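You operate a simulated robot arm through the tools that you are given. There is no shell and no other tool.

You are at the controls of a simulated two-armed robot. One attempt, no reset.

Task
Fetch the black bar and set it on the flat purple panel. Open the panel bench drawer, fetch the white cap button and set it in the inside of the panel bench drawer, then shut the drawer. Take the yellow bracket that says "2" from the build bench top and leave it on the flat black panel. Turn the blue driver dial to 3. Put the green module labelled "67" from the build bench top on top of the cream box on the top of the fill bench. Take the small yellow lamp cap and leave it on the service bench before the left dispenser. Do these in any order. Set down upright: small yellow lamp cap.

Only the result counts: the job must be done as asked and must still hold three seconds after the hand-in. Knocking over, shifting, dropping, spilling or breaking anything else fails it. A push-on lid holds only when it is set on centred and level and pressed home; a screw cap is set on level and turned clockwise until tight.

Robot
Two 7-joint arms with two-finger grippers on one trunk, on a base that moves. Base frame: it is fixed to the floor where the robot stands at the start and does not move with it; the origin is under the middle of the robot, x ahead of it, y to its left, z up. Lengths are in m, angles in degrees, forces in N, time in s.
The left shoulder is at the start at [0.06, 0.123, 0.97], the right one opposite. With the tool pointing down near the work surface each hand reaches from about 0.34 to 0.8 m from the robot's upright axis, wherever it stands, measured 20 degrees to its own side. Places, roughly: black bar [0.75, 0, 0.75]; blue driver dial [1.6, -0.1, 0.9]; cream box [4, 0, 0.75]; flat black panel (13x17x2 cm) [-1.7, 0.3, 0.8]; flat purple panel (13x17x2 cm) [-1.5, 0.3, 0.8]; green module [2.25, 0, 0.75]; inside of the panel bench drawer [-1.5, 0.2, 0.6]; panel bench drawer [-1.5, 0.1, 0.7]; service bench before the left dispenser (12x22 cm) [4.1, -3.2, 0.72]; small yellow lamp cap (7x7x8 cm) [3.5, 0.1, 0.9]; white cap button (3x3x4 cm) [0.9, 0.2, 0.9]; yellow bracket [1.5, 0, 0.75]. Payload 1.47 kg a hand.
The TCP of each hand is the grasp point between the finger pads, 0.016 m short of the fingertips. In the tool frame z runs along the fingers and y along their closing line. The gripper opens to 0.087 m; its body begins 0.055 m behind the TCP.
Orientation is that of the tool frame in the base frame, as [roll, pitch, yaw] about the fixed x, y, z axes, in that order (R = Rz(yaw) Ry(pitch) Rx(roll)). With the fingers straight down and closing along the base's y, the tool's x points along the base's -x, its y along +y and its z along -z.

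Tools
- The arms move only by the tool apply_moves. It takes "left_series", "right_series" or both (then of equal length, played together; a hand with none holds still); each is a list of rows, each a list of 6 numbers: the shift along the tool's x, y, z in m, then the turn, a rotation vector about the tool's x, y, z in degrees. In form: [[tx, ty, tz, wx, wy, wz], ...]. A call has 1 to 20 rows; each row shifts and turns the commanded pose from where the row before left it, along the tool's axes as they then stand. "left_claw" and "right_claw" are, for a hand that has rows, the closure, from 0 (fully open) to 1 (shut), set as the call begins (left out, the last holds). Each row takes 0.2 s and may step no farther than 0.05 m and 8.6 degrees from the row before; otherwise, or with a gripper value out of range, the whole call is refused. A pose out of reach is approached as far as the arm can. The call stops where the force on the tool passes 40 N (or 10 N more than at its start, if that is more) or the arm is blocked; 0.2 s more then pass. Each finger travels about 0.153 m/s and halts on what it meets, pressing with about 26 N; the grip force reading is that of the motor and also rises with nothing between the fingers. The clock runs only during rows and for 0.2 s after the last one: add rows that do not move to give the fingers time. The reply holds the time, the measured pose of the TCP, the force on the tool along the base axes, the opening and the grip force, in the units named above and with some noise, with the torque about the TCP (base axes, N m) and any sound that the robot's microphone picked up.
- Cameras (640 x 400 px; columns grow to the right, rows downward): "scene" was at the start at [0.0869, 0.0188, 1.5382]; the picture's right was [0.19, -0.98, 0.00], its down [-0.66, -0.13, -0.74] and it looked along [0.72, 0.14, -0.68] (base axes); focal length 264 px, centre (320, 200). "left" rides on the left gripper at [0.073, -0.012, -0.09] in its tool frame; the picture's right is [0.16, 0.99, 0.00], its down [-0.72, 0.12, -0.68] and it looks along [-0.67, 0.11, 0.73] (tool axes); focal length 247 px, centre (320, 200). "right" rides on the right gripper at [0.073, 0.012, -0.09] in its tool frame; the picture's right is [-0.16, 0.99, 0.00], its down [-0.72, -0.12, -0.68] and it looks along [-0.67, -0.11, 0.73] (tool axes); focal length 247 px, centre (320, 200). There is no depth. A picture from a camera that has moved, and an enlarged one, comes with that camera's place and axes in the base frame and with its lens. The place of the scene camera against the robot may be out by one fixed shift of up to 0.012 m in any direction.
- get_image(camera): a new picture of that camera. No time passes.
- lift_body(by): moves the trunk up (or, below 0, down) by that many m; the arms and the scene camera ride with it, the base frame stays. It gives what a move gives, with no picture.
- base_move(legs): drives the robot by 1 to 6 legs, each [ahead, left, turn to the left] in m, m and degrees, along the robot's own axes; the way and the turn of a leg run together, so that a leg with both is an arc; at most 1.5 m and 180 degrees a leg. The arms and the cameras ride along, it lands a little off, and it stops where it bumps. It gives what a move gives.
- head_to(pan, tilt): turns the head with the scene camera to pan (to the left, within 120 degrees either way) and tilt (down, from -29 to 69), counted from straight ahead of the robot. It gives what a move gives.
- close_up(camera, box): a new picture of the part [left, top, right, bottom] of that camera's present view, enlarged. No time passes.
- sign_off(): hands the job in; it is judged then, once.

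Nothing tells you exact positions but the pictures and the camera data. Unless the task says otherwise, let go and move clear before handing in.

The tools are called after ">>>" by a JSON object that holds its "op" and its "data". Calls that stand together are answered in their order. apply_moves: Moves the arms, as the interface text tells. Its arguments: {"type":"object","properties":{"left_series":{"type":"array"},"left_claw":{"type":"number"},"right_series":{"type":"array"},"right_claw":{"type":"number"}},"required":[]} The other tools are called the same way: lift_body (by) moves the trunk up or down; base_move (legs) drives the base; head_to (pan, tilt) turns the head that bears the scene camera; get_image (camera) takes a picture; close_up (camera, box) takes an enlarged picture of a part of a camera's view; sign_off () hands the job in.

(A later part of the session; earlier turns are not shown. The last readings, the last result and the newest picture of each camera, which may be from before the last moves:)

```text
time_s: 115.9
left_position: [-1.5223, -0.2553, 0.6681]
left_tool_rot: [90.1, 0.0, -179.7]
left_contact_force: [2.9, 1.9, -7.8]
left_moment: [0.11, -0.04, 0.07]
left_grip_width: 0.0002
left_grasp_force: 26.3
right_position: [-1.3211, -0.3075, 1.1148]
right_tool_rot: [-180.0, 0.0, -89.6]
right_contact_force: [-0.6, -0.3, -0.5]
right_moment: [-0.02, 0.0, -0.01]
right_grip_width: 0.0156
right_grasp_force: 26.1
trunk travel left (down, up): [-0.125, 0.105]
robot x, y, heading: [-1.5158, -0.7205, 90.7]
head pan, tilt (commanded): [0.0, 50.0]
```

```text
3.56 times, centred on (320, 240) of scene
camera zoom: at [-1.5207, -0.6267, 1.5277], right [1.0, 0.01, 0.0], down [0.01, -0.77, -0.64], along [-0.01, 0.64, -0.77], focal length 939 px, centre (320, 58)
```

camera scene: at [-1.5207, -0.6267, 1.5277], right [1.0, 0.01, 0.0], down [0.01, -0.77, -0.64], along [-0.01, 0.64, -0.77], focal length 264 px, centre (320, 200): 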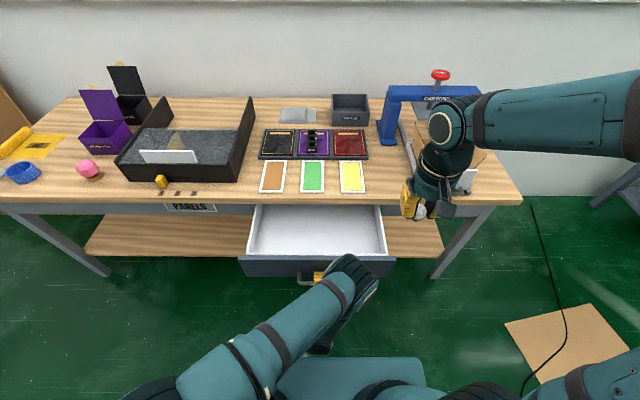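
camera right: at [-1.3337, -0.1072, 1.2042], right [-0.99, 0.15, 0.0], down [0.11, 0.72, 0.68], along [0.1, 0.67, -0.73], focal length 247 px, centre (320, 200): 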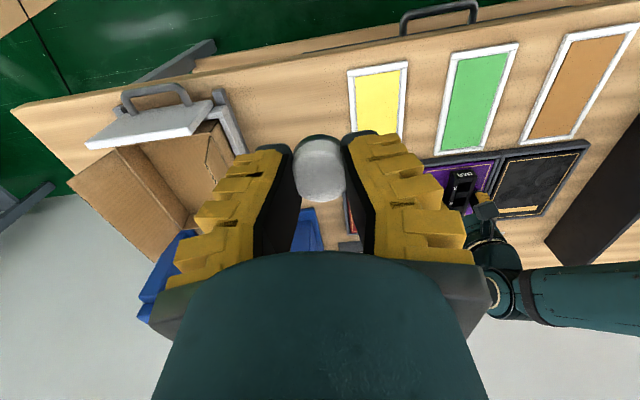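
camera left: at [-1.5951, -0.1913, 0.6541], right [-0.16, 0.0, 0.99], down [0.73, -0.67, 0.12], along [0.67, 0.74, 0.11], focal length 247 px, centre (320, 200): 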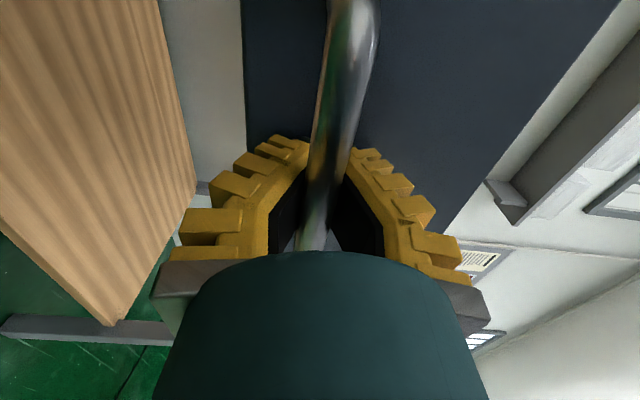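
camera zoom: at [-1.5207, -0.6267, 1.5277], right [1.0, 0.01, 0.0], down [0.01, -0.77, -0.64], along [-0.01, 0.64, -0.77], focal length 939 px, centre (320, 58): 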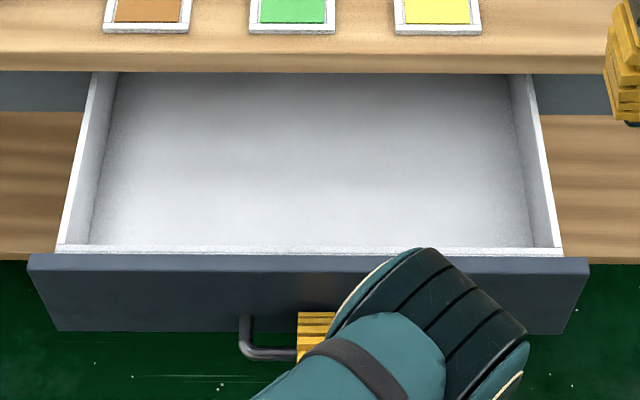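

The drawer is open about 24 cm and empty inside. I'll hold it with the left hand and bring the right hand with the cap over the open part.

>>> {"op": "apply_moves", "data": {"right_series": [[-0.035, 0.016, 0, 0, 0, 0], [-0.04, 0.016, 0, 0, 0, 0], [-0.04, 0.016, 0, 0, 0, 0], [-0.04, 0.016, 0, 0, 0, 0], [-0.04, 0.015, 0, 0, 0, 0], [0, 0, 0.045, 0, 0, 0], [0, 0, 0.045, 0, 0, 0], [0, 0, 0.045, 0, 0, 0], [0, 0, 0.045, 0, 0, 0], [0, 0, 0.045, 0, 0, 0], [0, 0, 0.045, 0, 0, 0], [0, 0, 0.04, 0, 0, 0], [0, 0, 0, 0, 0, 0]]}}

>>> {"op": "get_image", "data": {"camera": "scene"}}

>>> {"op": "get_image", "data": {"camera": "right"}}

```text
time_s: 118.7
left_position: [-1.5232, -0.2566, 0.6687]
left_tool_rot: [90.0, 0.1, -179.5]
left_contact_force: [-0.8, 0.5, -4.3]
left_moment: [0.06, 0.04, -0.05]
left_grip_width: 0.0
left_grasp_force: 26.1
right_position: [-1.4005, -0.1155, 0.8059]
right_tool_rot: [180.0, -0.1, -89.5]
right_contact_force: [-0.1, -0.3, -0.5]
right_moment: [0.04, 0.01, -0.01]
right_grip_width: 0.0163
right_grasp_force: 26.6
trunk travel left (down, up): [-0.125, 0.105]
robot x, y, heading: [-1.5164, -0.7169, 90.7]
head pan, tilt (commanded): [0.0, 50.0]
```

```text
taken
camera scene: at [-1.5211, -0.627, 1.5278], right [1.0, 0.01, 0.0], down [0.01, -0.77, -0.64], along [-0.01, 0.64, -0.77], focal length 264 px, centre (320, 200)
```

scene: 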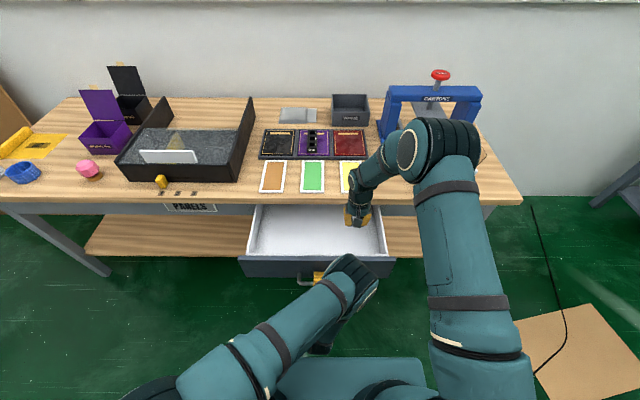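

```text
taken
camera right: at [-1.4126, -0.1878, 0.8949], right [-0.99, 0.15, 0.0], down [0.11, 0.72, 0.68], along [0.1, 0.67, -0.73], focal length 247 px, centre (320, 200)
```

right: 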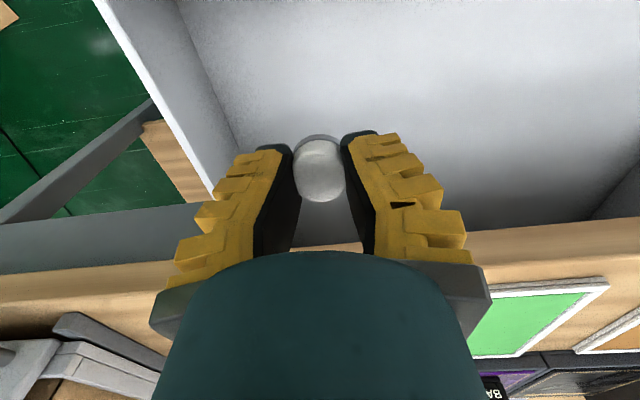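

>>> {"op": "close_up", "data": {"camera": "scene", "box": [320, 160, 420, 260]}}

>>> {"op": "apply_moves", "data": {"right_series": [[0.003, 0, 0.03, 0, 0, 0], [0, 0, 0.03, 0, 0, 0], [0, 0, 0.025, 0, 0, 0], [0, 0, 0, 0, 0, 0]]}}

>>> {"op": "close_up", "data": {"camera": "scene", "box": [320, 160, 420, 260]}}

>>> {"op": "get_image", "data": {"camera": "right"}}

```text
4.00 times, centred on (370, 210) of scene
camera zoom: at [-1.5211, -0.627, 1.5278], right [1.0, 0.01, 0.0], down [0.01, -0.77, -0.64], along [-0.01, 0.64, -0.77], focal length 1056 px, centre (120, 160)
```

zoom: 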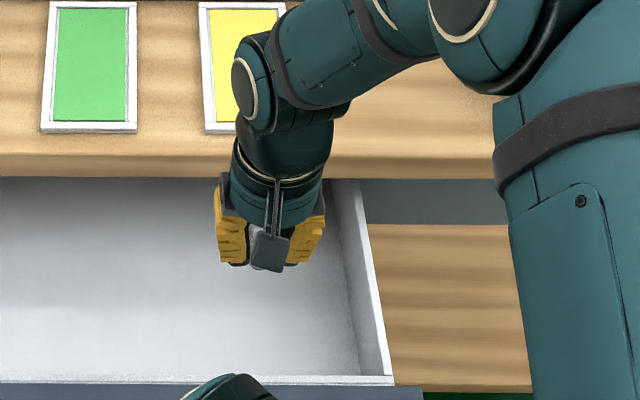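

```text
time_s: 119.7
left_position: [-1.5223, -0.2551, 0.6674]
left_tool_rot: [90.0, -0.1, -179.6]
left_contact_force: [0.4, 0.7, -4.0]
left_moment: [0.08, 0.04, -0.02]
left_grip_width: 0.0
left_grasp_force: 26.5
right_position: [-1.4013, -0.115, 0.7198]
right_tool_rot: [-180.0, 0.1, -89.5]
right_contact_force: [0.0, 0.0, -0.5]
right_moment: [0.01, -0.04, 0.03]
right_grip_width: 0.0157
right_grasp_force: 26.4
trunk travel left (down, up): [-0.125, 0.105]
robot x, y, heading: [-1.5125, -0.7224, 90.6]
head pan, tilt (commanded): [0.0, 50.0]
```

```text
4.00 times, centred on (370, 210) of scene
camera zoom: at [-1.521, -0.627, 1.5278], right [1.0, 0.01, 0.0], down [0.01, -0.77, -0.64], along [-0.01, 0.64, -0.77], focal length 1056 px, centre (120, 160)
```

zoom: 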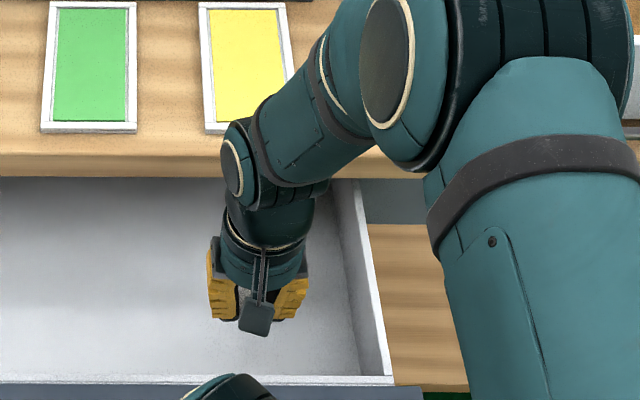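

```text
taken
camera right: at [-1.4139, -0.1889, 0.8091], right [-0.99, 0.15, 0.0], down [0.11, 0.72, 0.68], along [0.1, 0.67, -0.73], focal length 247 px, centre (320, 200)
```

right: 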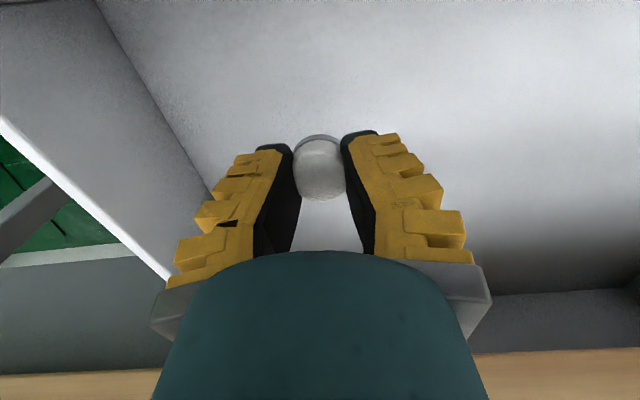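

>>> {"op": "apply_moves", "data": {"right_series": [[0, 0, 0.012, 0, 0, 0], [0, 0, 0.01, 0, 0, 0], [0, 0, 0, 0, 0, 0]]}}

>>> {"op": "apply_moves", "data": {"right_series": [[0, 0, 0, 0, 0, 0], [0, 0, 0, 0, 0, 0], [0, 0, 0, 0, 0, 0], [0, 0, 0, 0, 0, 0]], "right_claw": 0.3}}

>>> {"op": "get_image", "data": {"camera": "right"}}

>>> {"op": "close_up", "data": {"camera": "scene", "box": [320, 160, 420, 260]}}

```text
time_s: 120.5
left_position: [-1.5222, -0.2566, 0.6682]
left_tool_rot: [90.1, 0.0, -179.5]
left_contact_force: [0.2, -0.2, -4.3]
left_moment: [0.09, 0.01, 0.01]
left_grip_width: 0.0
left_grasp_force: 25.8
right_position: [-1.4018, -0.1147, 0.6986]
right_tool_rot: [180.0, 0.0, -89.5]
right_contact_force: [0.0, 0.8, -0.7]
right_moment: [0.0, 0.0, -0.02]
right_grip_width: 0.0161
right_grasp_force: 26.1
trunk travel left (down, up): [-0.125, 0.105]
robot x, y, heading: [-1.5145, -0.7177, 90.7]
head pan, tilt (commanded): [0.0, 50.0]
```

```text
time_s: 121.5
left_position: [-1.5227, -0.2564, 0.6681]
left_tool_rot: [90.0, 0.1, -179.7]
left_contact_force: [1.3, 1.1, -3.4]
left_moment: [0.05, 0.01, 0.06]
left_grip_width: 0.0
left_grasp_force: 25.6
right_position: [-1.4025, -0.1153, 0.6982]
right_tool_rot: [180.0, 0.0, -89.5]
right_contact_force: [0.5, 0.5, 0.3]
right_moment: [0.02, -0.01, 0.01]
right_grip_width: 0.0653
right_grasp_force: 3.0
trunk travel left (down, up): [-0.125, 0.105]
robot x, y, heading: [-1.518, -0.7173, 90.7]
head pan, tilt (commanded): [0.0, 50.0]
```

```text
taken
camera right: at [-1.414, -0.1886, 0.7875], right [-0.99, 0.15, 0.0], down [0.11, 0.72, 0.68], along [0.1, 0.67, -0.73], focal length 247 px, centre (320, 200)
```

right: 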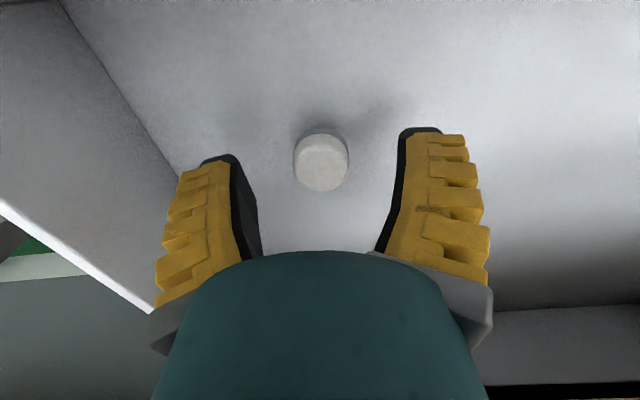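

```text
4.00 times, centred on (370, 210) of scene
camera zoom: at [-1.5209, -0.627, 1.5277], right [1.0, 0.01, 0.0], down [0.01, -0.77, -0.64], along [-0.01, 0.64, -0.77], focal length 1056 px, centre (120, 160)
```

zoom: 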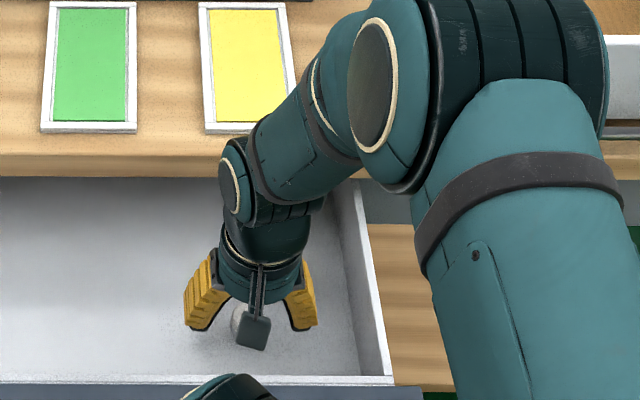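

The cap dropped upright onto the drawer floor. I'll raise the right hand clear and confirm.

>>> {"op": "apply_moves", "data": {"right_series": [[0, 0, -0.02, 0, 0, 0], [0, 0, -0.04, 0, 0, 0], [0, 0, -0.045, 0, 0, 0], [0, 0, -0.045, 0, 0, 0], [0, 0, -0.045, 0, 0, 0], [0, 0, -0.045, 0, 0, 0], [0, 0, -0.045, 0, 0, 0], [0, 0, -0.045, 0, 0, 0], [0, 0, -0.045, 0, 0, 0], [0.04, -0.02, 0, 0, 0, 0], [0.04, -0.02, 0, 0, 0, 0], [0.04, -0.02, 0, 0, 0, 0], [0.04, -0.02, 0, 0, 0, 0], [0, 0, 0, 0, 0, 0]]}}

>>> {"op": "close_up", "data": {"camera": "scene", "box": [230, 190, 410, 290]}}

>>> {"op": "get_image", "data": {"camera": "scene"}}

```text
time_s: 124.5
left_position: [-1.5226, -0.2558, 0.6663]
left_tool_rot: [90.0, 0.0, -179.6]
left_contact_force: [-1.7, 0.4, -4.0]
left_moment: [0.08, 0.05, -0.12]
left_grip_width: 0.006
left_grasp_force: 28.0
right_position: [-1.3202, -0.2748, 1.0712]
right_tool_rot: [-180.0, 0.0, -89.5]
right_contact_force: [-0.3, 0.3, 0.1]
right_moment: [0.02, 0.01, 0.0]
right_grip_width: 0.0653
right_grasp_force: 3.8
trunk travel left (down, up): [-0.125, 0.105]
robot x, y, heading: [-1.5175, -0.7182, 90.6]
head pan, tilt (commanded): [0.0, 50.0]
```

```text
3.56 times, centred on (320, 240) of scene
camera zoom: at [-1.5211, -0.6267, 1.5277], right [1.0, 0.01, 0.0], down [0.01, -0.77, -0.64], along [-0.01, 0.64, -0.77], focal length 939 px, centre (320, 58)
```

zoom: 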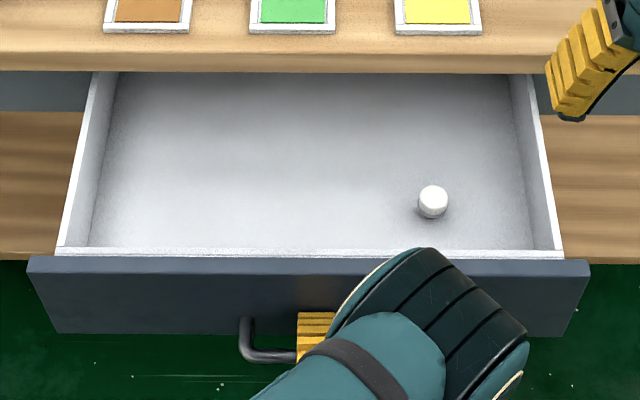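

```text
taken
camera scene: at [-1.5211, -0.6267, 1.5277], right [1.0, 0.01, 0.0], down [0.01, -0.77, -0.64], along [-0.01, 0.64, -0.77], focal length 264 px, centre (320, 200)
```

scene: 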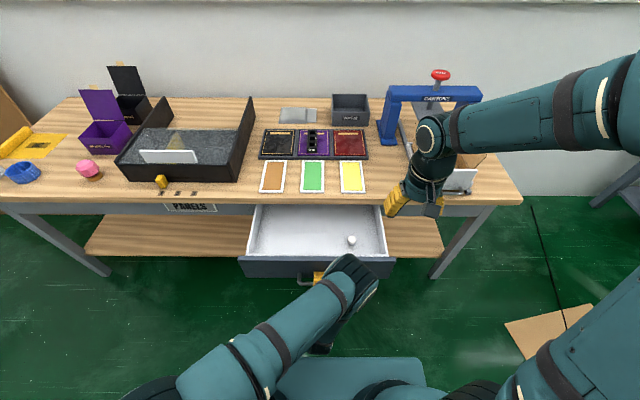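

The cap is standing in the drawer. Now I'll push the drawer shut with the left hand.

>>> {"op": "apply_moves", "data": {"left_series": [[0, 0, 0.02, 0, 0, 0], [0, 0, 0.02, 0, 0, 0], [0, 0, 0.02, 0, 0, 0], [0, 0, 0.02, 0, 0, 0], [0, 0, 0.02, 0, 0, 0], [0, 0, 0.02, 0, 0, 0], [0, 0, 0.02, 0, 0, 0], [0, 0, 0.02, 0, 0, 0], [0, 0, 0.02, 0, 0, 0], [0, 0, 0.02, 0, 0, 0], [0, 0, 0.02, 0, 0, 0], [0, 0, 0, 0, 0, 0]]}}

>>> {"op": "close_up", "data": {"camera": "scene", "box": [230, 170, 410, 270]}}

>>> {"op": "get_image", "data": {"camera": "left"}}

```text
time_s: 127.1
left_position: [-1.5228, -0.0367, 0.6666]
left_tool_rot: [90.1, -0.1, -179.6]
left_contact_force: [0.2, -0.1, 0.0]
left_moment: [0.01, 0.02, -0.01]
left_grip_width: 0.0002
left_grasp_force: 27.9
right_position: [-1.3186, -0.2739, 1.0721]
right_tool_rot: [-179.9, 0.0, -89.4]
right_contact_force: [0.2, -0.3, 0.1]
right_moment: [0.0, 0.01, 0.01]
right_grip_width: 0.0654
right_grasp_force: 3.6
trunk travel left (down, up): [-0.125, 0.105]
robot x, y, heading: [-1.5167, -0.722, 90.4]
head pan, tilt (commanded): [0.0, 50.0]
```

```text
3.56 times, centred on (320, 220) of scene
camera zoom: at [-1.5209, -0.6274, 1.5278], right [1.0, 0.01, 0.0], down [0.01, -0.77, -0.64], along [-0.01, 0.64, -0.77], focal length 939 px, centre (320, 129)
```

zoom: 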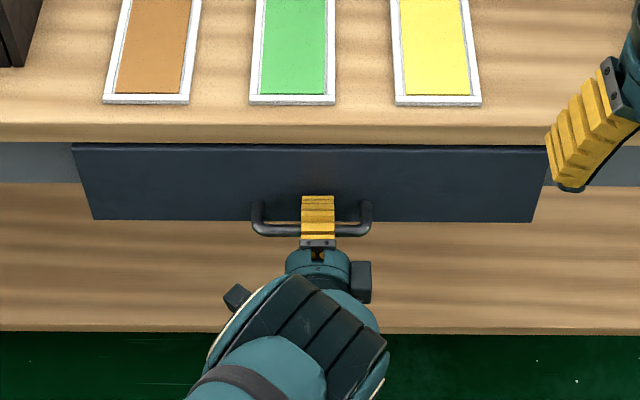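

```text
taken
camera left: at [-1.5948, -0.1267, 0.6536], right [-0.16, 0.0, 0.99], down [0.73, -0.67, 0.12], along [0.67, 0.74, 0.11], focal length 247 px, centre (320, 200)
```

left: 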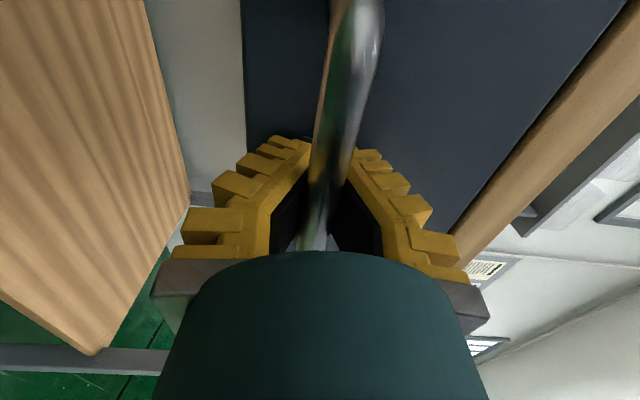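

>>> {"op": "apply_moves", "data": {"left_series": [[0, 0, 0.01, 0, 0, 0], [0, 0, 0.01, 0, 0, 0], [0, 0, 0.008, 0, 0, 0], [0, 0, 0, 0, 0, 0]]}}

>>> {"op": "close_up", "data": {"camera": "scene", "box": [240, 170, 400, 270]}}

```text
time_s: 128.1
left_position: [-1.5238, -0.0084, 0.6672]
left_tool_rot: [90.1, 0.0, -179.5]
left_contact_force: [0.8, -0.3, 0.5]
left_moment: [-0.02, 0.02, -0.01]
left_grip_width: 0.0
left_grasp_force: 28.0
right_position: [-1.32, -0.2751, 1.0717]
right_tool_rot: [-179.9, 0.0, -89.5]
right_contact_force: [0.0, -0.4, 0.4]
right_moment: [0.02, 0.02, 0.01]
right_grip_width: 0.0655
right_grasp_force: 3.8
trunk travel left (down, up): [-0.125, 0.105]
robot x, y, heading: [-1.5139, -0.7132, 90.6]
head pan, tilt (commanded): [0.0, 50.0]
```

```text
4.00 times, centred on (320, 220) of scene
camera zoom: at [-1.521, -0.6272, 1.5278], right [1.0, 0.01, 0.0], down [0.01, -0.77, -0.64], along [-0.01, 0.64, -0.77], focal length 1056 px, centre (320, 120)
```

zoom: 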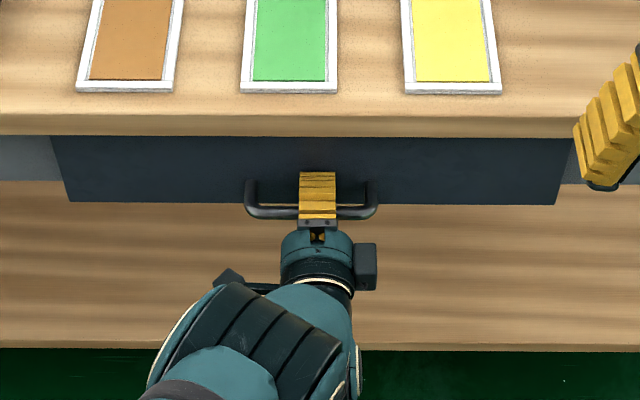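

>>> {"op": "apply_moves", "data": {"left_series": [[0, 0, 0.005, 0, 0, 0], [0, 0, 0.004, 0, 0, 0], [0, 0, 0, 0, 0, 0]]}}

>>> {"op": "close_up", "data": {"camera": "scene", "box": [240, 170, 400, 270]}}

```text
time_s: 128.9
left_position: [-1.5239, -0.0039, 0.6661]
left_tool_rot: [90.1, -0.1, -179.5]
left_contact_force: [1.9, -39.5, 5.2]
left_moment: [0.17, -0.23, -0.13]
left_grip_width: 0.0061
left_grasp_force: 28.7
right_position: [-1.3199, -0.2775, 1.0737]
right_tool_rot: [-180.0, 0.1, -89.6]
right_contact_force: [0.4, 1.1, -0.1]
right_moment: [-0.01, 0.01, -0.01]
right_grip_width: 0.0655
right_grasp_force: 3.6
trunk travel left (down, up): [-0.125, 0.105]
robot x, y, heading: [-1.5168, -0.7195, 90.4]
head pan, tilt (commanded): [0.0, 50.0]
```

```text
4.00 times, centred on (320, 220) of scene
camera zoom: at [-1.5209, -0.6316, 1.528], right [1.0, 0.01, 0.0], down [0.01, -0.76, -0.64], along [-0.01, 0.64, -0.76], focal length 1056 px, centre (320, 120)
```

zoom: 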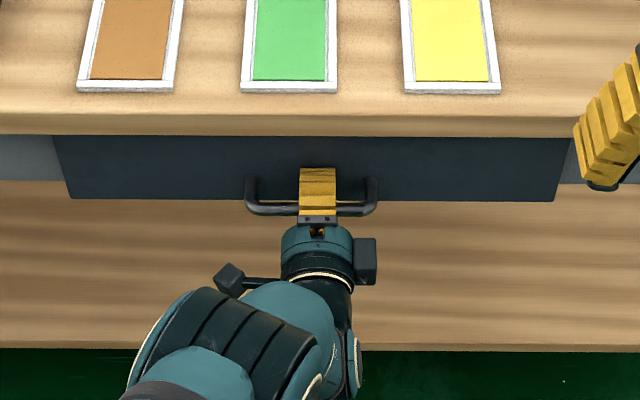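

The drawer hit its stop at 40 N, so it is shut. I'll ease off, open the fingers fully and withdraw straight back.

>>> {"op": "apply_moves", "data": {"left_series": [[0, 0, -0.004, 0, 0, 0], [0, 0, 0, 0, 0, 0]]}}

>>> {"op": "apply_moves", "data": {"left_series": [[0, 0, 0, 0, 0, 0], [0, 0, 0, 0, 0, 0], [0, 0, 0, 0, 0, 0], [0, 0, 0, 0, 0, 0]], "left_claw": 0.0}}

>>> {"op": "apply_moves", "data": {"left_series": [[0, 0, -0.02, 0, 0, 0], [0, 0, -0.03, 0, 0, 0], [0, 0, -0.04, 0, 0, 0], [0, 0, -0.04, 0, 0, 0], [0, 0, -0.03, 0, 0, 0], [0, 0, 0, 0, 0, 0]]}}

>>> {"op": "close_up", "data": {"camera": "scene", "box": [240, 170, 400, 270]}}

```text
time_s: 129.5
left_position: [-1.5233, -0.0041, 0.6671]
left_tool_rot: [90.1, 0.0, -179.6]
left_contact_force: [4.5, -17.7, -4.7]
left_moment: [0.03, 0.11, -0.14]
left_grip_width: 0.006
left_grasp_force: 28.7
right_position: [-1.3195, -0.2751, 1.072]
right_tool_rot: [-180.0, 0.0, -89.5]
right_contact_force: [0.1, -0.5, -0.2]
right_moment: [0.02, 0.02, -0.03]
right_grip_width: 0.0655
right_grasp_force: 3.0
trunk travel left (down, up): [-0.125, 0.105]
robot x, y, heading: [-1.5164, -0.7183, 90.4]
head pan, tilt (commanded): [0.0, 50.0]
```

```text
time_s: 130.5
left_position: [-1.5242, -0.0033, 0.6661]
left_tool_rot: [90.0, 0.0, -179.6]
left_contact_force: [-0.8, 0.0, -0.3]
left_moment: [-0.01, -0.03, -0.01]
left_grip_width: 0.0873
left_grasp_force: 0.1
right_position: [-1.3197, -0.2753, 1.0711]
right_tool_rot: [-180.0, 0.0, -89.5]
right_contact_force: [-0.1, -0.3, -0.5]
right_moment: [0.01, 0.01, 0.0]
right_grip_width: 0.0655
right_grasp_force: 3.1
trunk travel left (down, up): [-0.125, 0.105]
robot x, y, heading: [-1.5165, -0.7157, 90.3]
head pan, tilt (commanded): [0.0, 50.0]
```

```text
time_s: 131.9
left_position: [-1.5228, -0.1638, 0.6676]
left_tool_rot: [90.0, 0.0, -179.6]
left_contact_force: [-0.2, -1.1, 0.4]
left_moment: [0.04, 0.02, -0.04]
left_grip_width: 0.0868
left_grasp_force: 0.0
right_position: [-1.3205, -0.2731, 1.0715]
right_tool_rot: [180.0, 0.0, -89.5]
right_contact_force: [-0.1, -0.4, 0.9]
right_moment: [0.01, 0.01, -0.01]
right_grip_width: 0.0654
right_grasp_force: 3.2
trunk travel left (down, up): [-0.125, 0.105]
robot x, y, heading: [-1.5162, -0.7152, 90.7]
head pan, tilt (commanded): [0.0, 50.0]
```

```text
4.00 times, centred on (320, 220) of scene
camera zoom: at [-1.5211, -0.6271, 1.5277], right [1.0, 0.01, 0.0], down [0.01, -0.77, -0.64], along [-0.01, 0.64, -0.77], focal length 1056 px, centre (320, 120)
```

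zoom: 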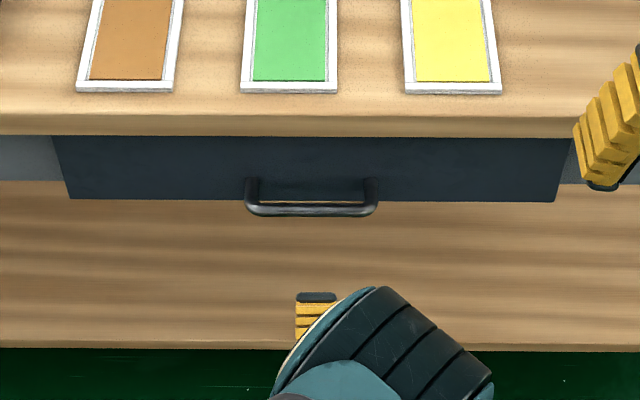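

The drawer is shut just as it was at first. I'll raise the left hand and turn it back to pointing down.

>>> {"op": "apply_moves", "data": {"left_series": [[0, 0.045, 0, 0, 0, 0], [0, 0.045, 0, 0, 0, 0], [0, 0.045, 0, 0, 0, 0], [0, 0.045, 0, 0, 0, 0], [0, 0.045, 0, 0, 0, 0], [0, 0.045, 0, 0, 0, 0], [0, 0.045, 0, 0, 0, 0], [0, 0.045, 0, 0, 0, 0], [0, 0.045, 0, 0, 0, 0], [0.04, 0, 0, 0, 0, 0], [0.04, 0, 0, 0, 0, 0], [0.04, 0, 0, 0, 0, 0], [0, 0, 0, 0, 0, 0]]}}

>>> {"op": "apply_moves", "data": {"left_series": [[0, 0, 0, 4.948, 4.948, -4.948], [0, 0, 0, 4.948, 4.948, -4.948], [0, 0, 0, 4.948, 4.948, -4.948], [0, 0, 0, 4.948, 4.948, -4.948], [0, 0, 0, 4.948, 4.948, -4.948], [0, 0, 0, 4.948, 4.948, -4.948], [0, 0, 0, 4.948, 4.948, -4.948], [0, 0, 0, 4.948, 4.948, -4.948], [0, 0, 0, 4.948, 4.948, -4.948], [0, 0, 0, 4.948, 4.948, -4.948], [0, 0, 0, 4.948, 4.948, -4.948], [0, 0, 0, 4.948, 4.948, -4.948], [0, 0, 0, 4.948, 4.948, -4.948], [0, 0, 0, 4.948, 4.948, -4.948], [0, 0, 0, 0, 0, 0]]}}

>>> {"op": "get_image", "data": {"camera": "scene"}}

```text
time_s: 134.7
left_position: [-1.6353, -0.1634, 1.0723]
left_tool_rot: [90.0, 0.1, -179.5]
left_contact_force: [-0.7, -0.2, 0.7]
left_moment: [0.03, 0.01, -0.07]
left_grip_width: 0.0873
left_grasp_force: 0.1
left hand out of reach, approached as far as the arm can: row 12
right_position: [-1.3233, -0.2751, 1.0714]
right_tool_rot: [-179.9, 0.0, -89.4]
right_contact_force: [-0.7, 0.3, 0.5]
right_moment: [-0.03, -0.08, 0.0]
right_grip_width: 0.0654
right_grasp_force: 3.5
trunk travel left (down, up): [-0.125, 0.105]
robot x, y, heading: [-1.5188, -0.7112, 90.6]
head pan, tilt (commanded): [0.0, 50.0]
```

```text
time_s: 137.9
left_position: [-1.6322, -0.1633, 1.0717]
left_tool_rot: [-179.9, -0.1, -89.5]
left_contact_force: [-0.6, 1.0, 0.0]
left_moment: [-0.04, 0.0, -0.02]
left_grip_width: 0.0868
left_grasp_force: 0.0
right_position: [-1.3186, -0.275, 1.0711]
right_tool_rot: [180.0, 0.0, -89.5]
right_contact_force: [0.5, -0.2, -0.9]
right_moment: [0.03, 0.0, 0.0]
right_grip_width: 0.0656
right_grasp_force: 2.7
trunk travel left (down, up): [-0.125, 0.105]
robot x, y, heading: [-1.5133, -0.7175, 90.1]
head pan, tilt (commanded): [0.0, 50.0]
```

```text
taken
camera scene: at [-1.5207, -0.6275, 1.5278], right [1.0, 0.01, 0.0], down [0.01, -0.77, -0.64], along [-0.01, 0.64, -0.77], focal length 264 px, centre (320, 200)
```

scene: 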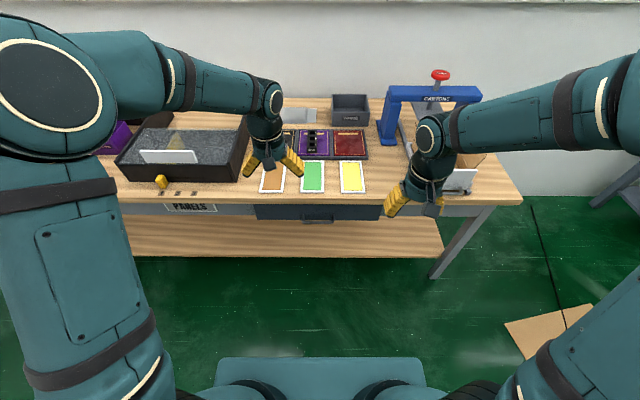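

I'll draw the left hand in, then drive right along the aisle to the brackets and dial on the build bench.

>>> {"op": "apply_moves", "data": {"left_series": [[0.045, 0, 0, 0, 0, 0], [0.045, 0, 0, 0, 0, 0], [0.04, 0, 0, 0, 0, 0], [0, 0, 0, 0, 0, 0]]}}

>>> {"op": "base_move", "data": {"legs": [[-0.1, 0, 0], [0, -1.5, 0], [0, -1.5, 0]]}}

>>> {"op": "head_to", "data": {"pan": 0, "tilt": 45}}

>>> {"op": "get_image", "data": {"camera": "scene"}}

```text
time_s: 138.9
left_position: [-1.6312, -0.2952, 1.0735]
left_tool_rot: [-179.9, -0.1, -89.5]
left_contact_force: [0.3, 0.4, -1.0]
left_moment: [0.0, 0.02, 0.03]
left_grip_width: 0.0873
left_grasp_force: 0.1
right_position: [-1.3193, -0.2746, 1.0719]
right_tool_rot: [180.0, 0.0, -89.5]
right_contact_force: [0.0, 1.3, -0.1]
right_moment: [-0.03, 0.03, -0.04]
right_grip_width: 0.0653
right_grasp_force: 2.8
trunk travel left (down, up): [-0.125, 0.105]
robot x, y, heading: [-1.5152, -0.7156, 90.4]
head pan, tilt (commanded): [0.0, 50.0]
```

```text
time_s: 165.7
left_position: [1.3645, -0.3485, 1.0731]
left_tool_rot: [-179.9, 0.0, -89.9]
left_contact_force: [1.0, 0.5, -0.3]
left_moment: [0.01, -0.01, 0.01]
left_grip_width: 0.0869
left_grasp_force: 0.0
right_position: [1.6758, -0.3298, 1.0715]
right_tool_rot: [180.0, 0.0, -89.8]
right_contact_force: [-0.2, -0.6, 0.6]
right_moment: [-0.02, -0.01, -0.01]
right_grip_width: 0.0654
right_grasp_force: 3.6
trunk travel left (down, up): [-0.125, 0.105]
robot x, y, heading: [1.481, -0.7753, 90.0]
head pan, tilt (commanded): [0.0, 50.0]
```

```text
time_s: 166.4
left_position: [1.3646, -0.3489, 1.073]
left_tool_rot: [180.0, 0.0, -89.8]
left_contact_force: [-1.0, -0.2, -0.4]
left_moment: [0.01, 0.02, 0.01]
left_grip_width: 0.0869
left_grasp_force: 0.0
right_position: [1.6753, -0.3298, 1.0713]
right_tool_rot: [-180.0, -0.1, -89.9]
right_contact_force: [-0.3, 1.3, 0.0]
right_moment: [0.01, -0.03, 0.02]
right_grip_width: 0.0654
right_grasp_force: 4.0
trunk travel left (down, up): [-0.125, 0.105]
robot x, y, heading: [1.4791, -0.7704, 90.3]
head pan, tilt (commanded): [0.0, 45.0]
```

```text
taken
camera scene: at [1.4731, -0.678, 1.5346], right [1.0, 0.0, 0.0], down [0.0, -0.71, -0.71], along [0.0, 0.71, -0.71], focal length 264 px, centre (320, 200)
```

scene: 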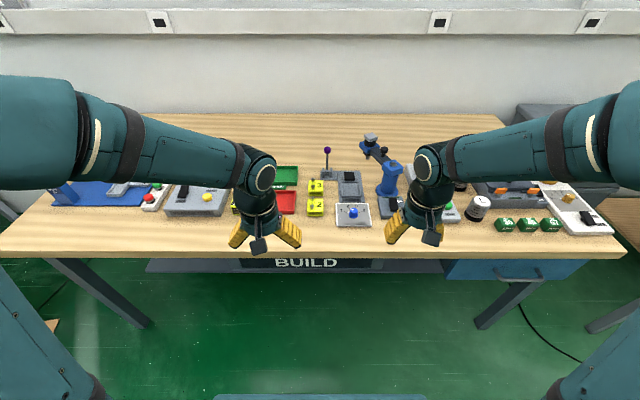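

>>> {"op": "close_up", "data": {"camera": "scene", "box": [290, 165, 390, 240]}}

>>> {"op": "close_up", "data": {"camera": "scene", "box": [440, 160, 630, 260]}}

>>> {"op": "close_up", "data": {"camera": "scene", "box": [335, 195, 383, 235]}}

```text
5.33 times, centred on (340, 202) of scene
camera zoom: at [1.4731, -0.678, 1.5346], right [1.0, 0.0, 0.0], down [0.0, -0.71, -0.71], along [0.0, 0.71, -0.71], focal length 1409 px, centre (213, 187)
```

zoom: 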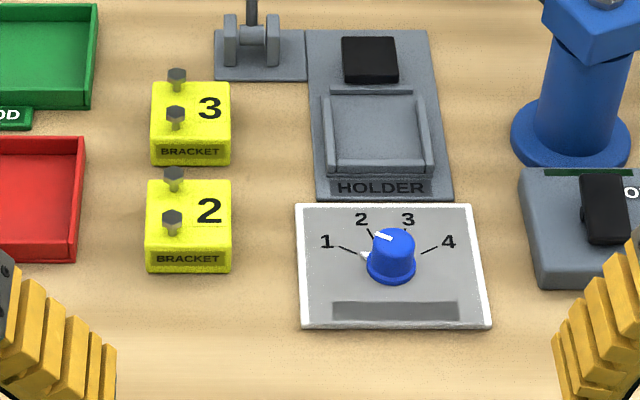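

```text
3.37 times, centred on (535, 210) of scene
camera zoom: at [1.4731, -0.678, 1.5346], right [1.0, 0.0, 0.0], down [0.0, -0.71, -0.71], along [0.0, 0.71, -0.71], focal length 890 px, centre (-404, 166)
```

zoom: 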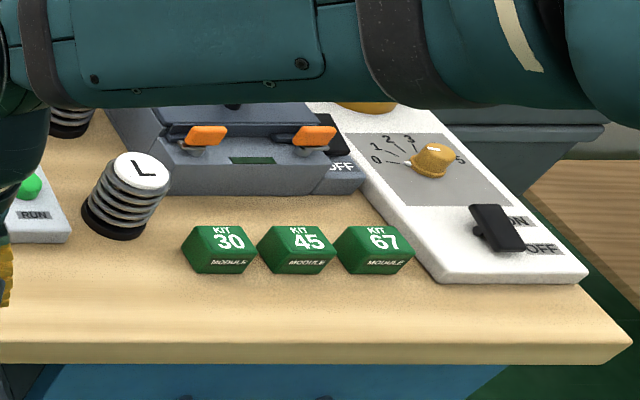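

```text
10.00 times, centred on (359, 215) of scene
camera zoom: at [1.4731, -0.678, 1.5346], right [1.0, 0.0, 0.0], down [0.0, -0.71, -0.71], along [0.0, 0.71, -0.71], focal length 2641 px, centre (-70, 50)
```

zoom: 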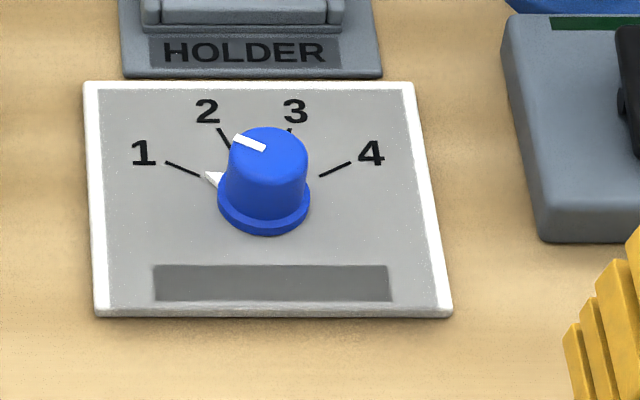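

The bracket "2" is near [1.457, -0.04] and the blue dial near [1.60, -0.07], its pointer on 1; ticks are about 40° apart, so 3 needs about 80° clockwise. I'll move closer.

>>> {"op": "base_move", "data": {"legs": [[0.13, 0.0, 0]]}}

>>> {"op": "close_up", "data": {"camera": "scene", "box": [290, 190, 410, 280]}}

>>> {"op": "close_up", "data": {"camera": "scene", "box": [335, 215, 383, 255]}}

>>> {"op": "get_image", "data": {"camera": "left"}}

>>> {"op": "get_image", "data": {"camera": "right"}}

```text
time_s: 167.7
left_position: [1.3648, -0.2204, 1.0731]
left_tool_rot: [-180.0, -0.1, -90.0]
left_contact_force: [0.4, 1.2, -0.3]
left_moment: [-0.03, 0.0, -0.01]
left_grip_width: 0.0868
left_grasp_force: 0.1
right_position: [1.6776, -0.2007, 1.0712]
right_tool_rot: [-179.9, -0.1, -89.9]
right_contact_force: [0.2, 1.6, -0.2]
right_moment: [-0.08, -0.01, -0.04]
right_grip_width: 0.0655
right_grasp_force: 2.8
trunk travel left (down, up): [-0.125, 0.105]
robot x, y, heading: [1.4822, -0.6437, 90.2]
head pan, tilt (commanded): [0.0, 45.0]
```

```text
4.44 times, centred on (350, 235) of scene
camera zoom: at [1.473, -0.5484, 1.5345], right [1.0, 0.0, 0.0], down [0.0, -0.71, -0.71], along [0.0, 0.71, -0.71], focal length 1174 px, centre (187, 44)
```

zoom: 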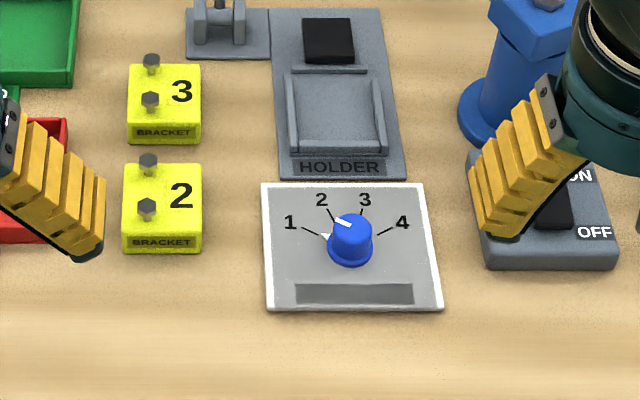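

```text
10.00 times, centred on (359, 235) of scene
camera zoom: at [1.473, -0.5484, 1.5345], right [1.0, 0.0, 0.0], down [0.0, -0.71, -0.71], along [0.0, 0.71, -0.71], focal length 2641 px, centre (-70, -150)
```

zoom: 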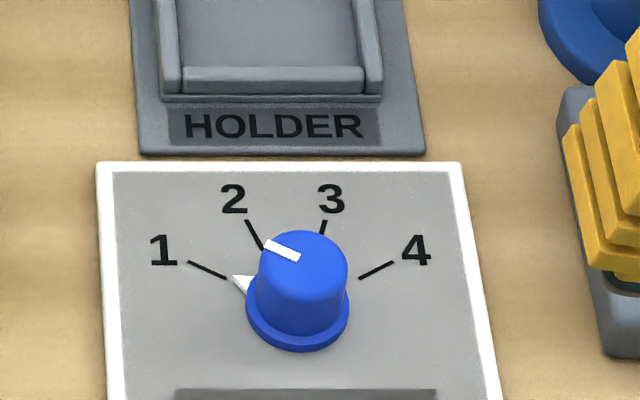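

```text
taken
camera left: at [1.3772, -0.2928, 1.1615], right [-0.99, -0.16, 0.0], down [-0.12, 0.73, 0.68], along [-0.11, 0.67, -0.73], focal length 247 px, centre (320, 200)
```

left: 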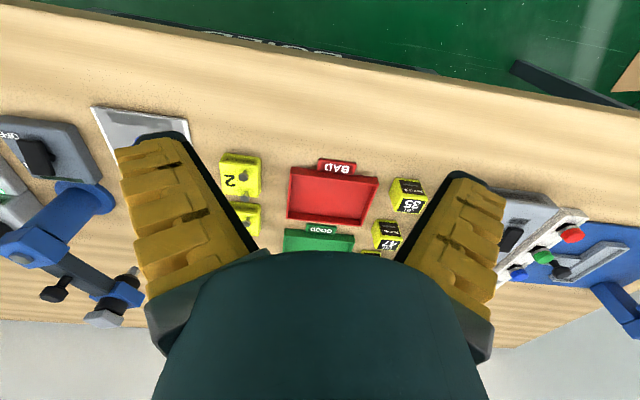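

```text
taken
camera right: at [1.6645, -0.2754, 1.1605], right [-0.99, 0.16, 0.0], down [0.11, 0.72, 0.68], along [0.11, 0.67, -0.73], focal length 247 px, centre (320, 200)
```

right: 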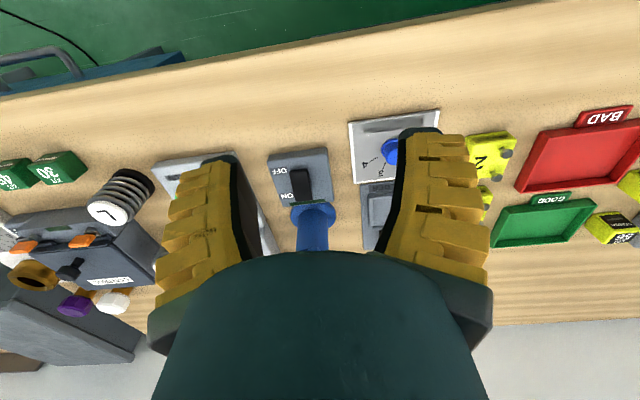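

I'll bring the right hand above the dial and measure it with the wrist camera.

>>> {"op": "apply_moves", "data": {"right_series": [[-0.036, 0.022, 0, 0, 0, 0], [-0.036, 0.022, 0, 0, 0, 0], [-0.036, 0.022, 0, 0, 0, 0], [-0.035, 0.0216, 0, 0, 0, 0], [0, 0, 0.035, 0, 0, 0], [0, 0, 0.035, 0, 0, 0], [0, 0, 0, 0, 0, 0]], "right_claw": 0.3}}

>>> {"op": "get_image", "data": {"camera": "right"}}

>>> {"op": "close_up", "data": {"camera": "right", "box": [240, 40, 400, 160]}}

>>> {"op": "close_up", "data": {"camera": "scene", "box": [310, 180, 410, 260]}}

```text
time_s: 169.3
left_position: [1.365, -0.2216, 1.0736]
left_tool_rot: [180.0, 0.0, -90.0]
left_contact_force: [0.3, -0.1, 0.1]
left_moment: [-0.01, -0.02, -0.01]
left_grip_width: 0.087
left_grasp_force: 0.0
right_position: [1.5878, -0.0611, 1.0022]
right_tool_rot: [180.0, 0.0, -90.0]
right_contact_force: [-0.1, -1.2, -0.6]
right_moment: [0.02, -0.01, 0.02]
right_grip_width: 0.0654
right_grasp_force: 3.3
trunk travel left (down, up): [-0.125, 0.105]
robot x, y, heading: [1.4785, -0.6441, 89.9]
head pan, tilt (commanded): [0.0, 45.0]
```

```text
taken
camera right: at [1.5759, -0.1347, 1.0917], right [-0.99, 0.16, 0.0], down [0.12, 0.72, 0.68], along [0.11, 0.67, -0.73], focal length 247 px, centre (320, 200)
```

right: 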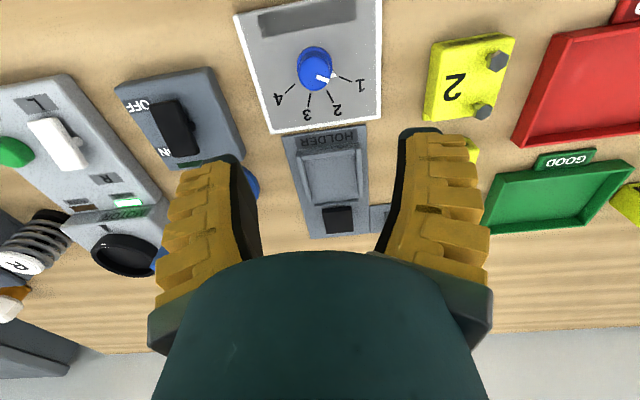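

```text
3.33 times, centred on (320, 100) of right
camera zoom: at [1.5759, -0.1347, 1.0917], right [-0.99, 0.16, 0.0], down [0.12, 0.72, 0.68], along [0.11, 0.67, -0.73], focal length 823 px, centre (320, 533)
```

zoom: 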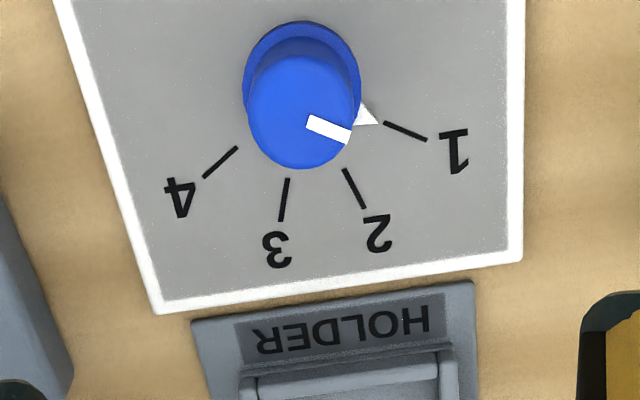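

```text
5.00 times, centred on (360, 220) of scene
camera zoom: at [1.4732, -0.5506, 1.5347], right [1.0, 0.0, 0.0], down [0.0, -0.71, -0.71], along [0.0, 0.71, -0.71], focal length 1321 px, centre (120, 100)
```

zoom: 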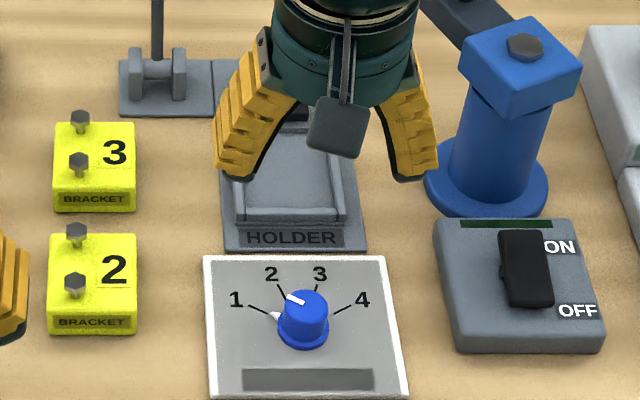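

The wrist view puts the knob at about [1.590, -0.075]. I'll shift over it, descend partway and measure again.

>>> {"op": "apply_moves", "data": {"right_series": [[0.013, -0.002, 0, 0, 0, 0], [0, 0, 0.03, 0, 0, 0], [0, 0, 0.025, 0, 0, 0], [0, 0, 0, 0, 0, 0]]}}

>>> {"op": "close_up", "data": {"camera": "right", "box": [220, 40, 420, 190]}}

>>> {"op": "close_up", "data": {"camera": "scene", "box": [325, 200, 389, 250]}}

```text
time_s: 170.3
left_position: [1.3647, -0.2214, 1.0732]
left_tool_rot: [-179.9, -0.1, -89.9]
left_contact_force: [0.8, 0.2, -0.6]
left_moment: [0.01, 0.01, 0.0]
left_grip_width: 0.087
left_grasp_force: 0.1
right_position: [1.5927, -0.0727, 0.9451]
right_tool_rot: [180.0, -0.1, -89.8]
right_contact_force: [-0.1, -0.1, 1.1]
right_moment: [-0.01, 0.02, 0.03]
right_grip_width: 0.0655
right_grasp_force: 2.9
trunk travel left (down, up): [-0.125, 0.105]
robot x, y, heading: [1.4762, -0.6435, 90.0]
head pan, tilt (commanded): [0.0, 45.0]
```

```text
2.67 times, centred on (320, 115) of right
camera zoom: at [1.5801, -0.1471, 1.0349], right [-0.99, 0.16, 0.0], down [0.12, 0.72, 0.68], along [0.11, 0.67, -0.73], focal length 659 px, centre (320, 427)
```

zoom: 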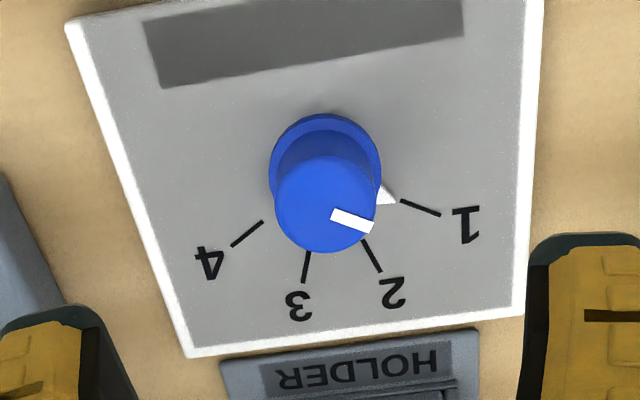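

```text
8.00 times, centred on (357, 225) of scene
camera zoom: at [1.473, -0.5501, 1.5347], right [1.0, 0.0, 0.0], down [0.0, -0.71, -0.71], along [0.0, 0.71, -0.71], focal length 2113 px, centre (24, 0)
```

zoom: 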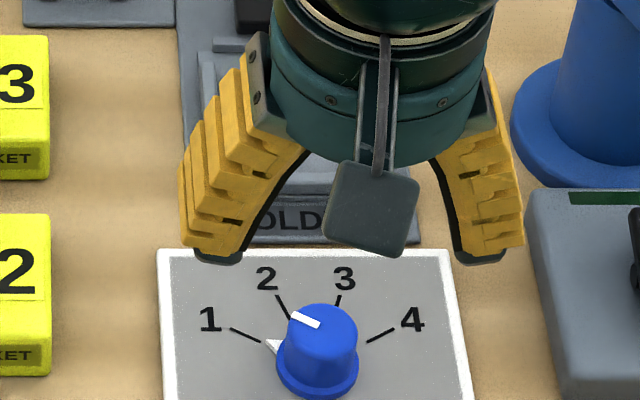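

The knob is at about [1.5905, -0.072], top at z≈0.866. I'll pre-turn the hand by -40°, narrow the fingers and lower around it.

>>> {"op": "apply_moves", "data": {"right_series": [[0, 0.002, 0, 0, 0, -8], [0, 0, 0, 0, 0, -8], [0, 0, 0, 0, 0, -8], [0, 0, 0, 0, 0, -8], [0, 0, 0, 0, 0, -8], [0, 0, 0.02, 0, 0, 0], [0, 0, 0.02, 0, 0, 0], [0, 0, 0, 0, 0, 0]], "right_claw": 0.45}}

>>> {"op": "get_image", "data": {"camera": "right"}}

>>> {"op": "close_up", "data": {"camera": "scene", "box": [325, 200, 389, 250]}}

```text
time_s: 172.1
left_position: [1.3651, -0.222, 1.0726]
left_tool_rot: [-180.0, 0.0, -89.9]
left_contact_force: [-0.8, -0.6, 0.3]
left_moment: [-0.02, 0.0, 0.01]
left_grip_width: 0.087
left_grasp_force: 0.1
right_position: [1.5892, -0.0721, 0.9084]
right_tool_rot: [179.9, 0.0, -49.9]
right_contact_force: [-0.1, -0.1, -0.5]
right_moment: [0.01, 0.02, 0.02]
right_grip_width: 0.0534
right_grasp_force: 3.4
trunk travel left (down, up): [-0.125, 0.105]
robot x, y, heading: [1.4787, -0.6456, 90.0]
head pan, tilt (commanded): [0.0, 45.0]
```

```text
taken
camera right: at [1.6264, -0.1363, 0.9973], right [-0.86, -0.52, 0.0], down [-0.38, 0.63, 0.68], along [-0.35, 0.58, -0.73], focal length 247 px, centre (320, 200)
```

right: 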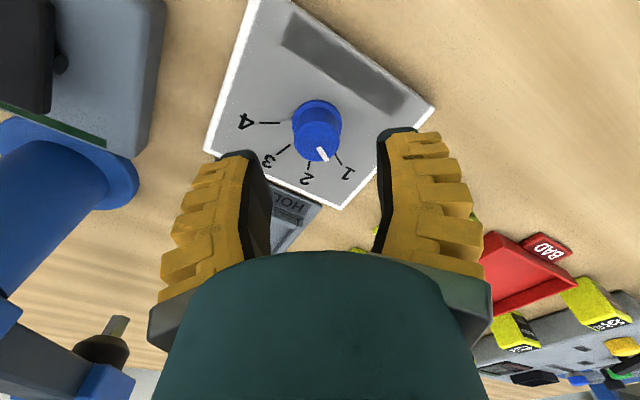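

```text
8.00 times, centred on (357, 225) of scene
camera zoom: at [1.473, -0.5503, 1.5347], right [1.0, 0.0, 0.0], down [0.0, -0.71, -0.71], along [0.0, 0.71, -0.71], focal length 2113 px, centre (24, 0)
```

zoom: 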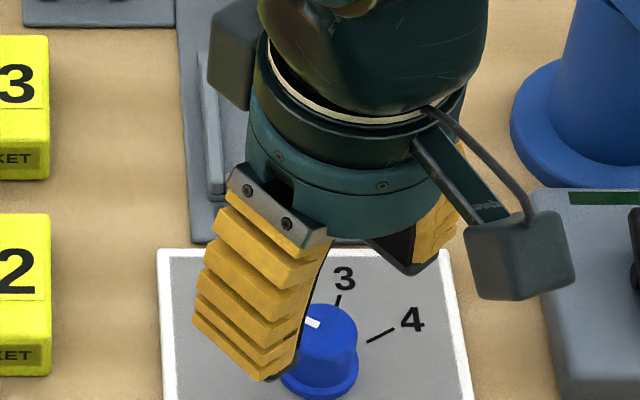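

The knob is centred between the fingers in the wrist view. I'll lower to z≈0.868 and close on it.

>>> {"op": "apply_moves", "data": {"right_series": [[0, 0, 0.015, 0, 0, 0], [0, 0, 0.015, 0, 0, 0], [0, 0, 0.01, 0, 0, 0], [0, 0, 0, 0, 0, 0]]}}

>>> {"op": "get_image", "data": {"camera": "right"}}

>>> {"op": "close_up", "data": {"camera": "scene", "box": [325, 200, 389, 250]}}

```text
time_s: 173.1
left_position: [1.3646, -0.2207, 1.0734]
left_tool_rot: [179.9, 0.1, -90.0]
left_contact_force: [-0.1, 0.1, -0.7]
left_moment: [0.02, 0.01, 0.02]
left_grip_width: 0.0867
left_grasp_force: 0.0
right_position: [1.5902, -0.0721, 0.8671]
right_tool_rot: [-180.0, 0.0, -49.8]
right_contact_force: [0.2, 0.1, 0.7]
right_moment: [0.01, 0.04, 0.0]
right_grip_width: 0.0534
right_grasp_force: 4.6
trunk travel left (down, up): [-0.125, 0.105]
robot x, y, heading: [1.4799, -0.6433, 90.1]
head pan, tilt (commanded): [0.0, 45.0]
```

```text
taken
camera right: at [1.6267, -0.1375, 0.9564], right [-0.86, -0.51, 0.0], down [-0.38, 0.63, 0.68], along [-0.35, 0.58, -0.73], focal length 247 px, centre (320, 200)
```

right: 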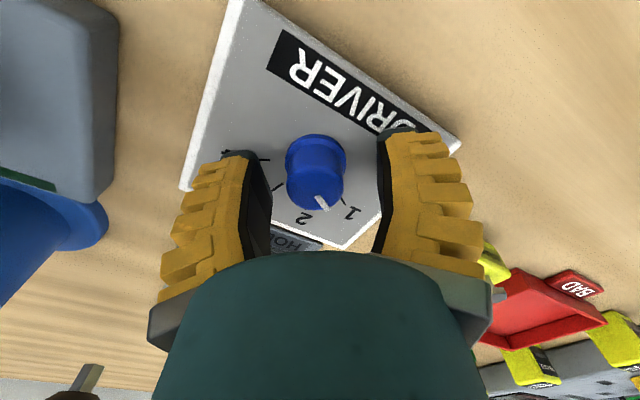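

```text
8.00 times, centred on (357, 225) of scene
camera zoom: at [1.473, -0.5502, 1.5347], right [1.0, 0.0, 0.0], down [0.0, -0.71, -0.71], along [0.0, 0.71, -0.71], focal length 2113 px, centre (24, 0)
```

zoom: 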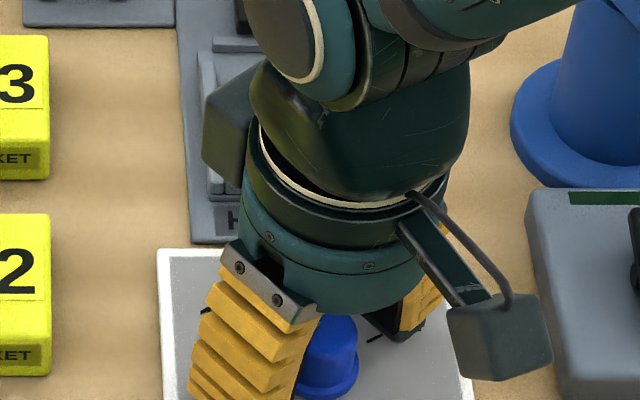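

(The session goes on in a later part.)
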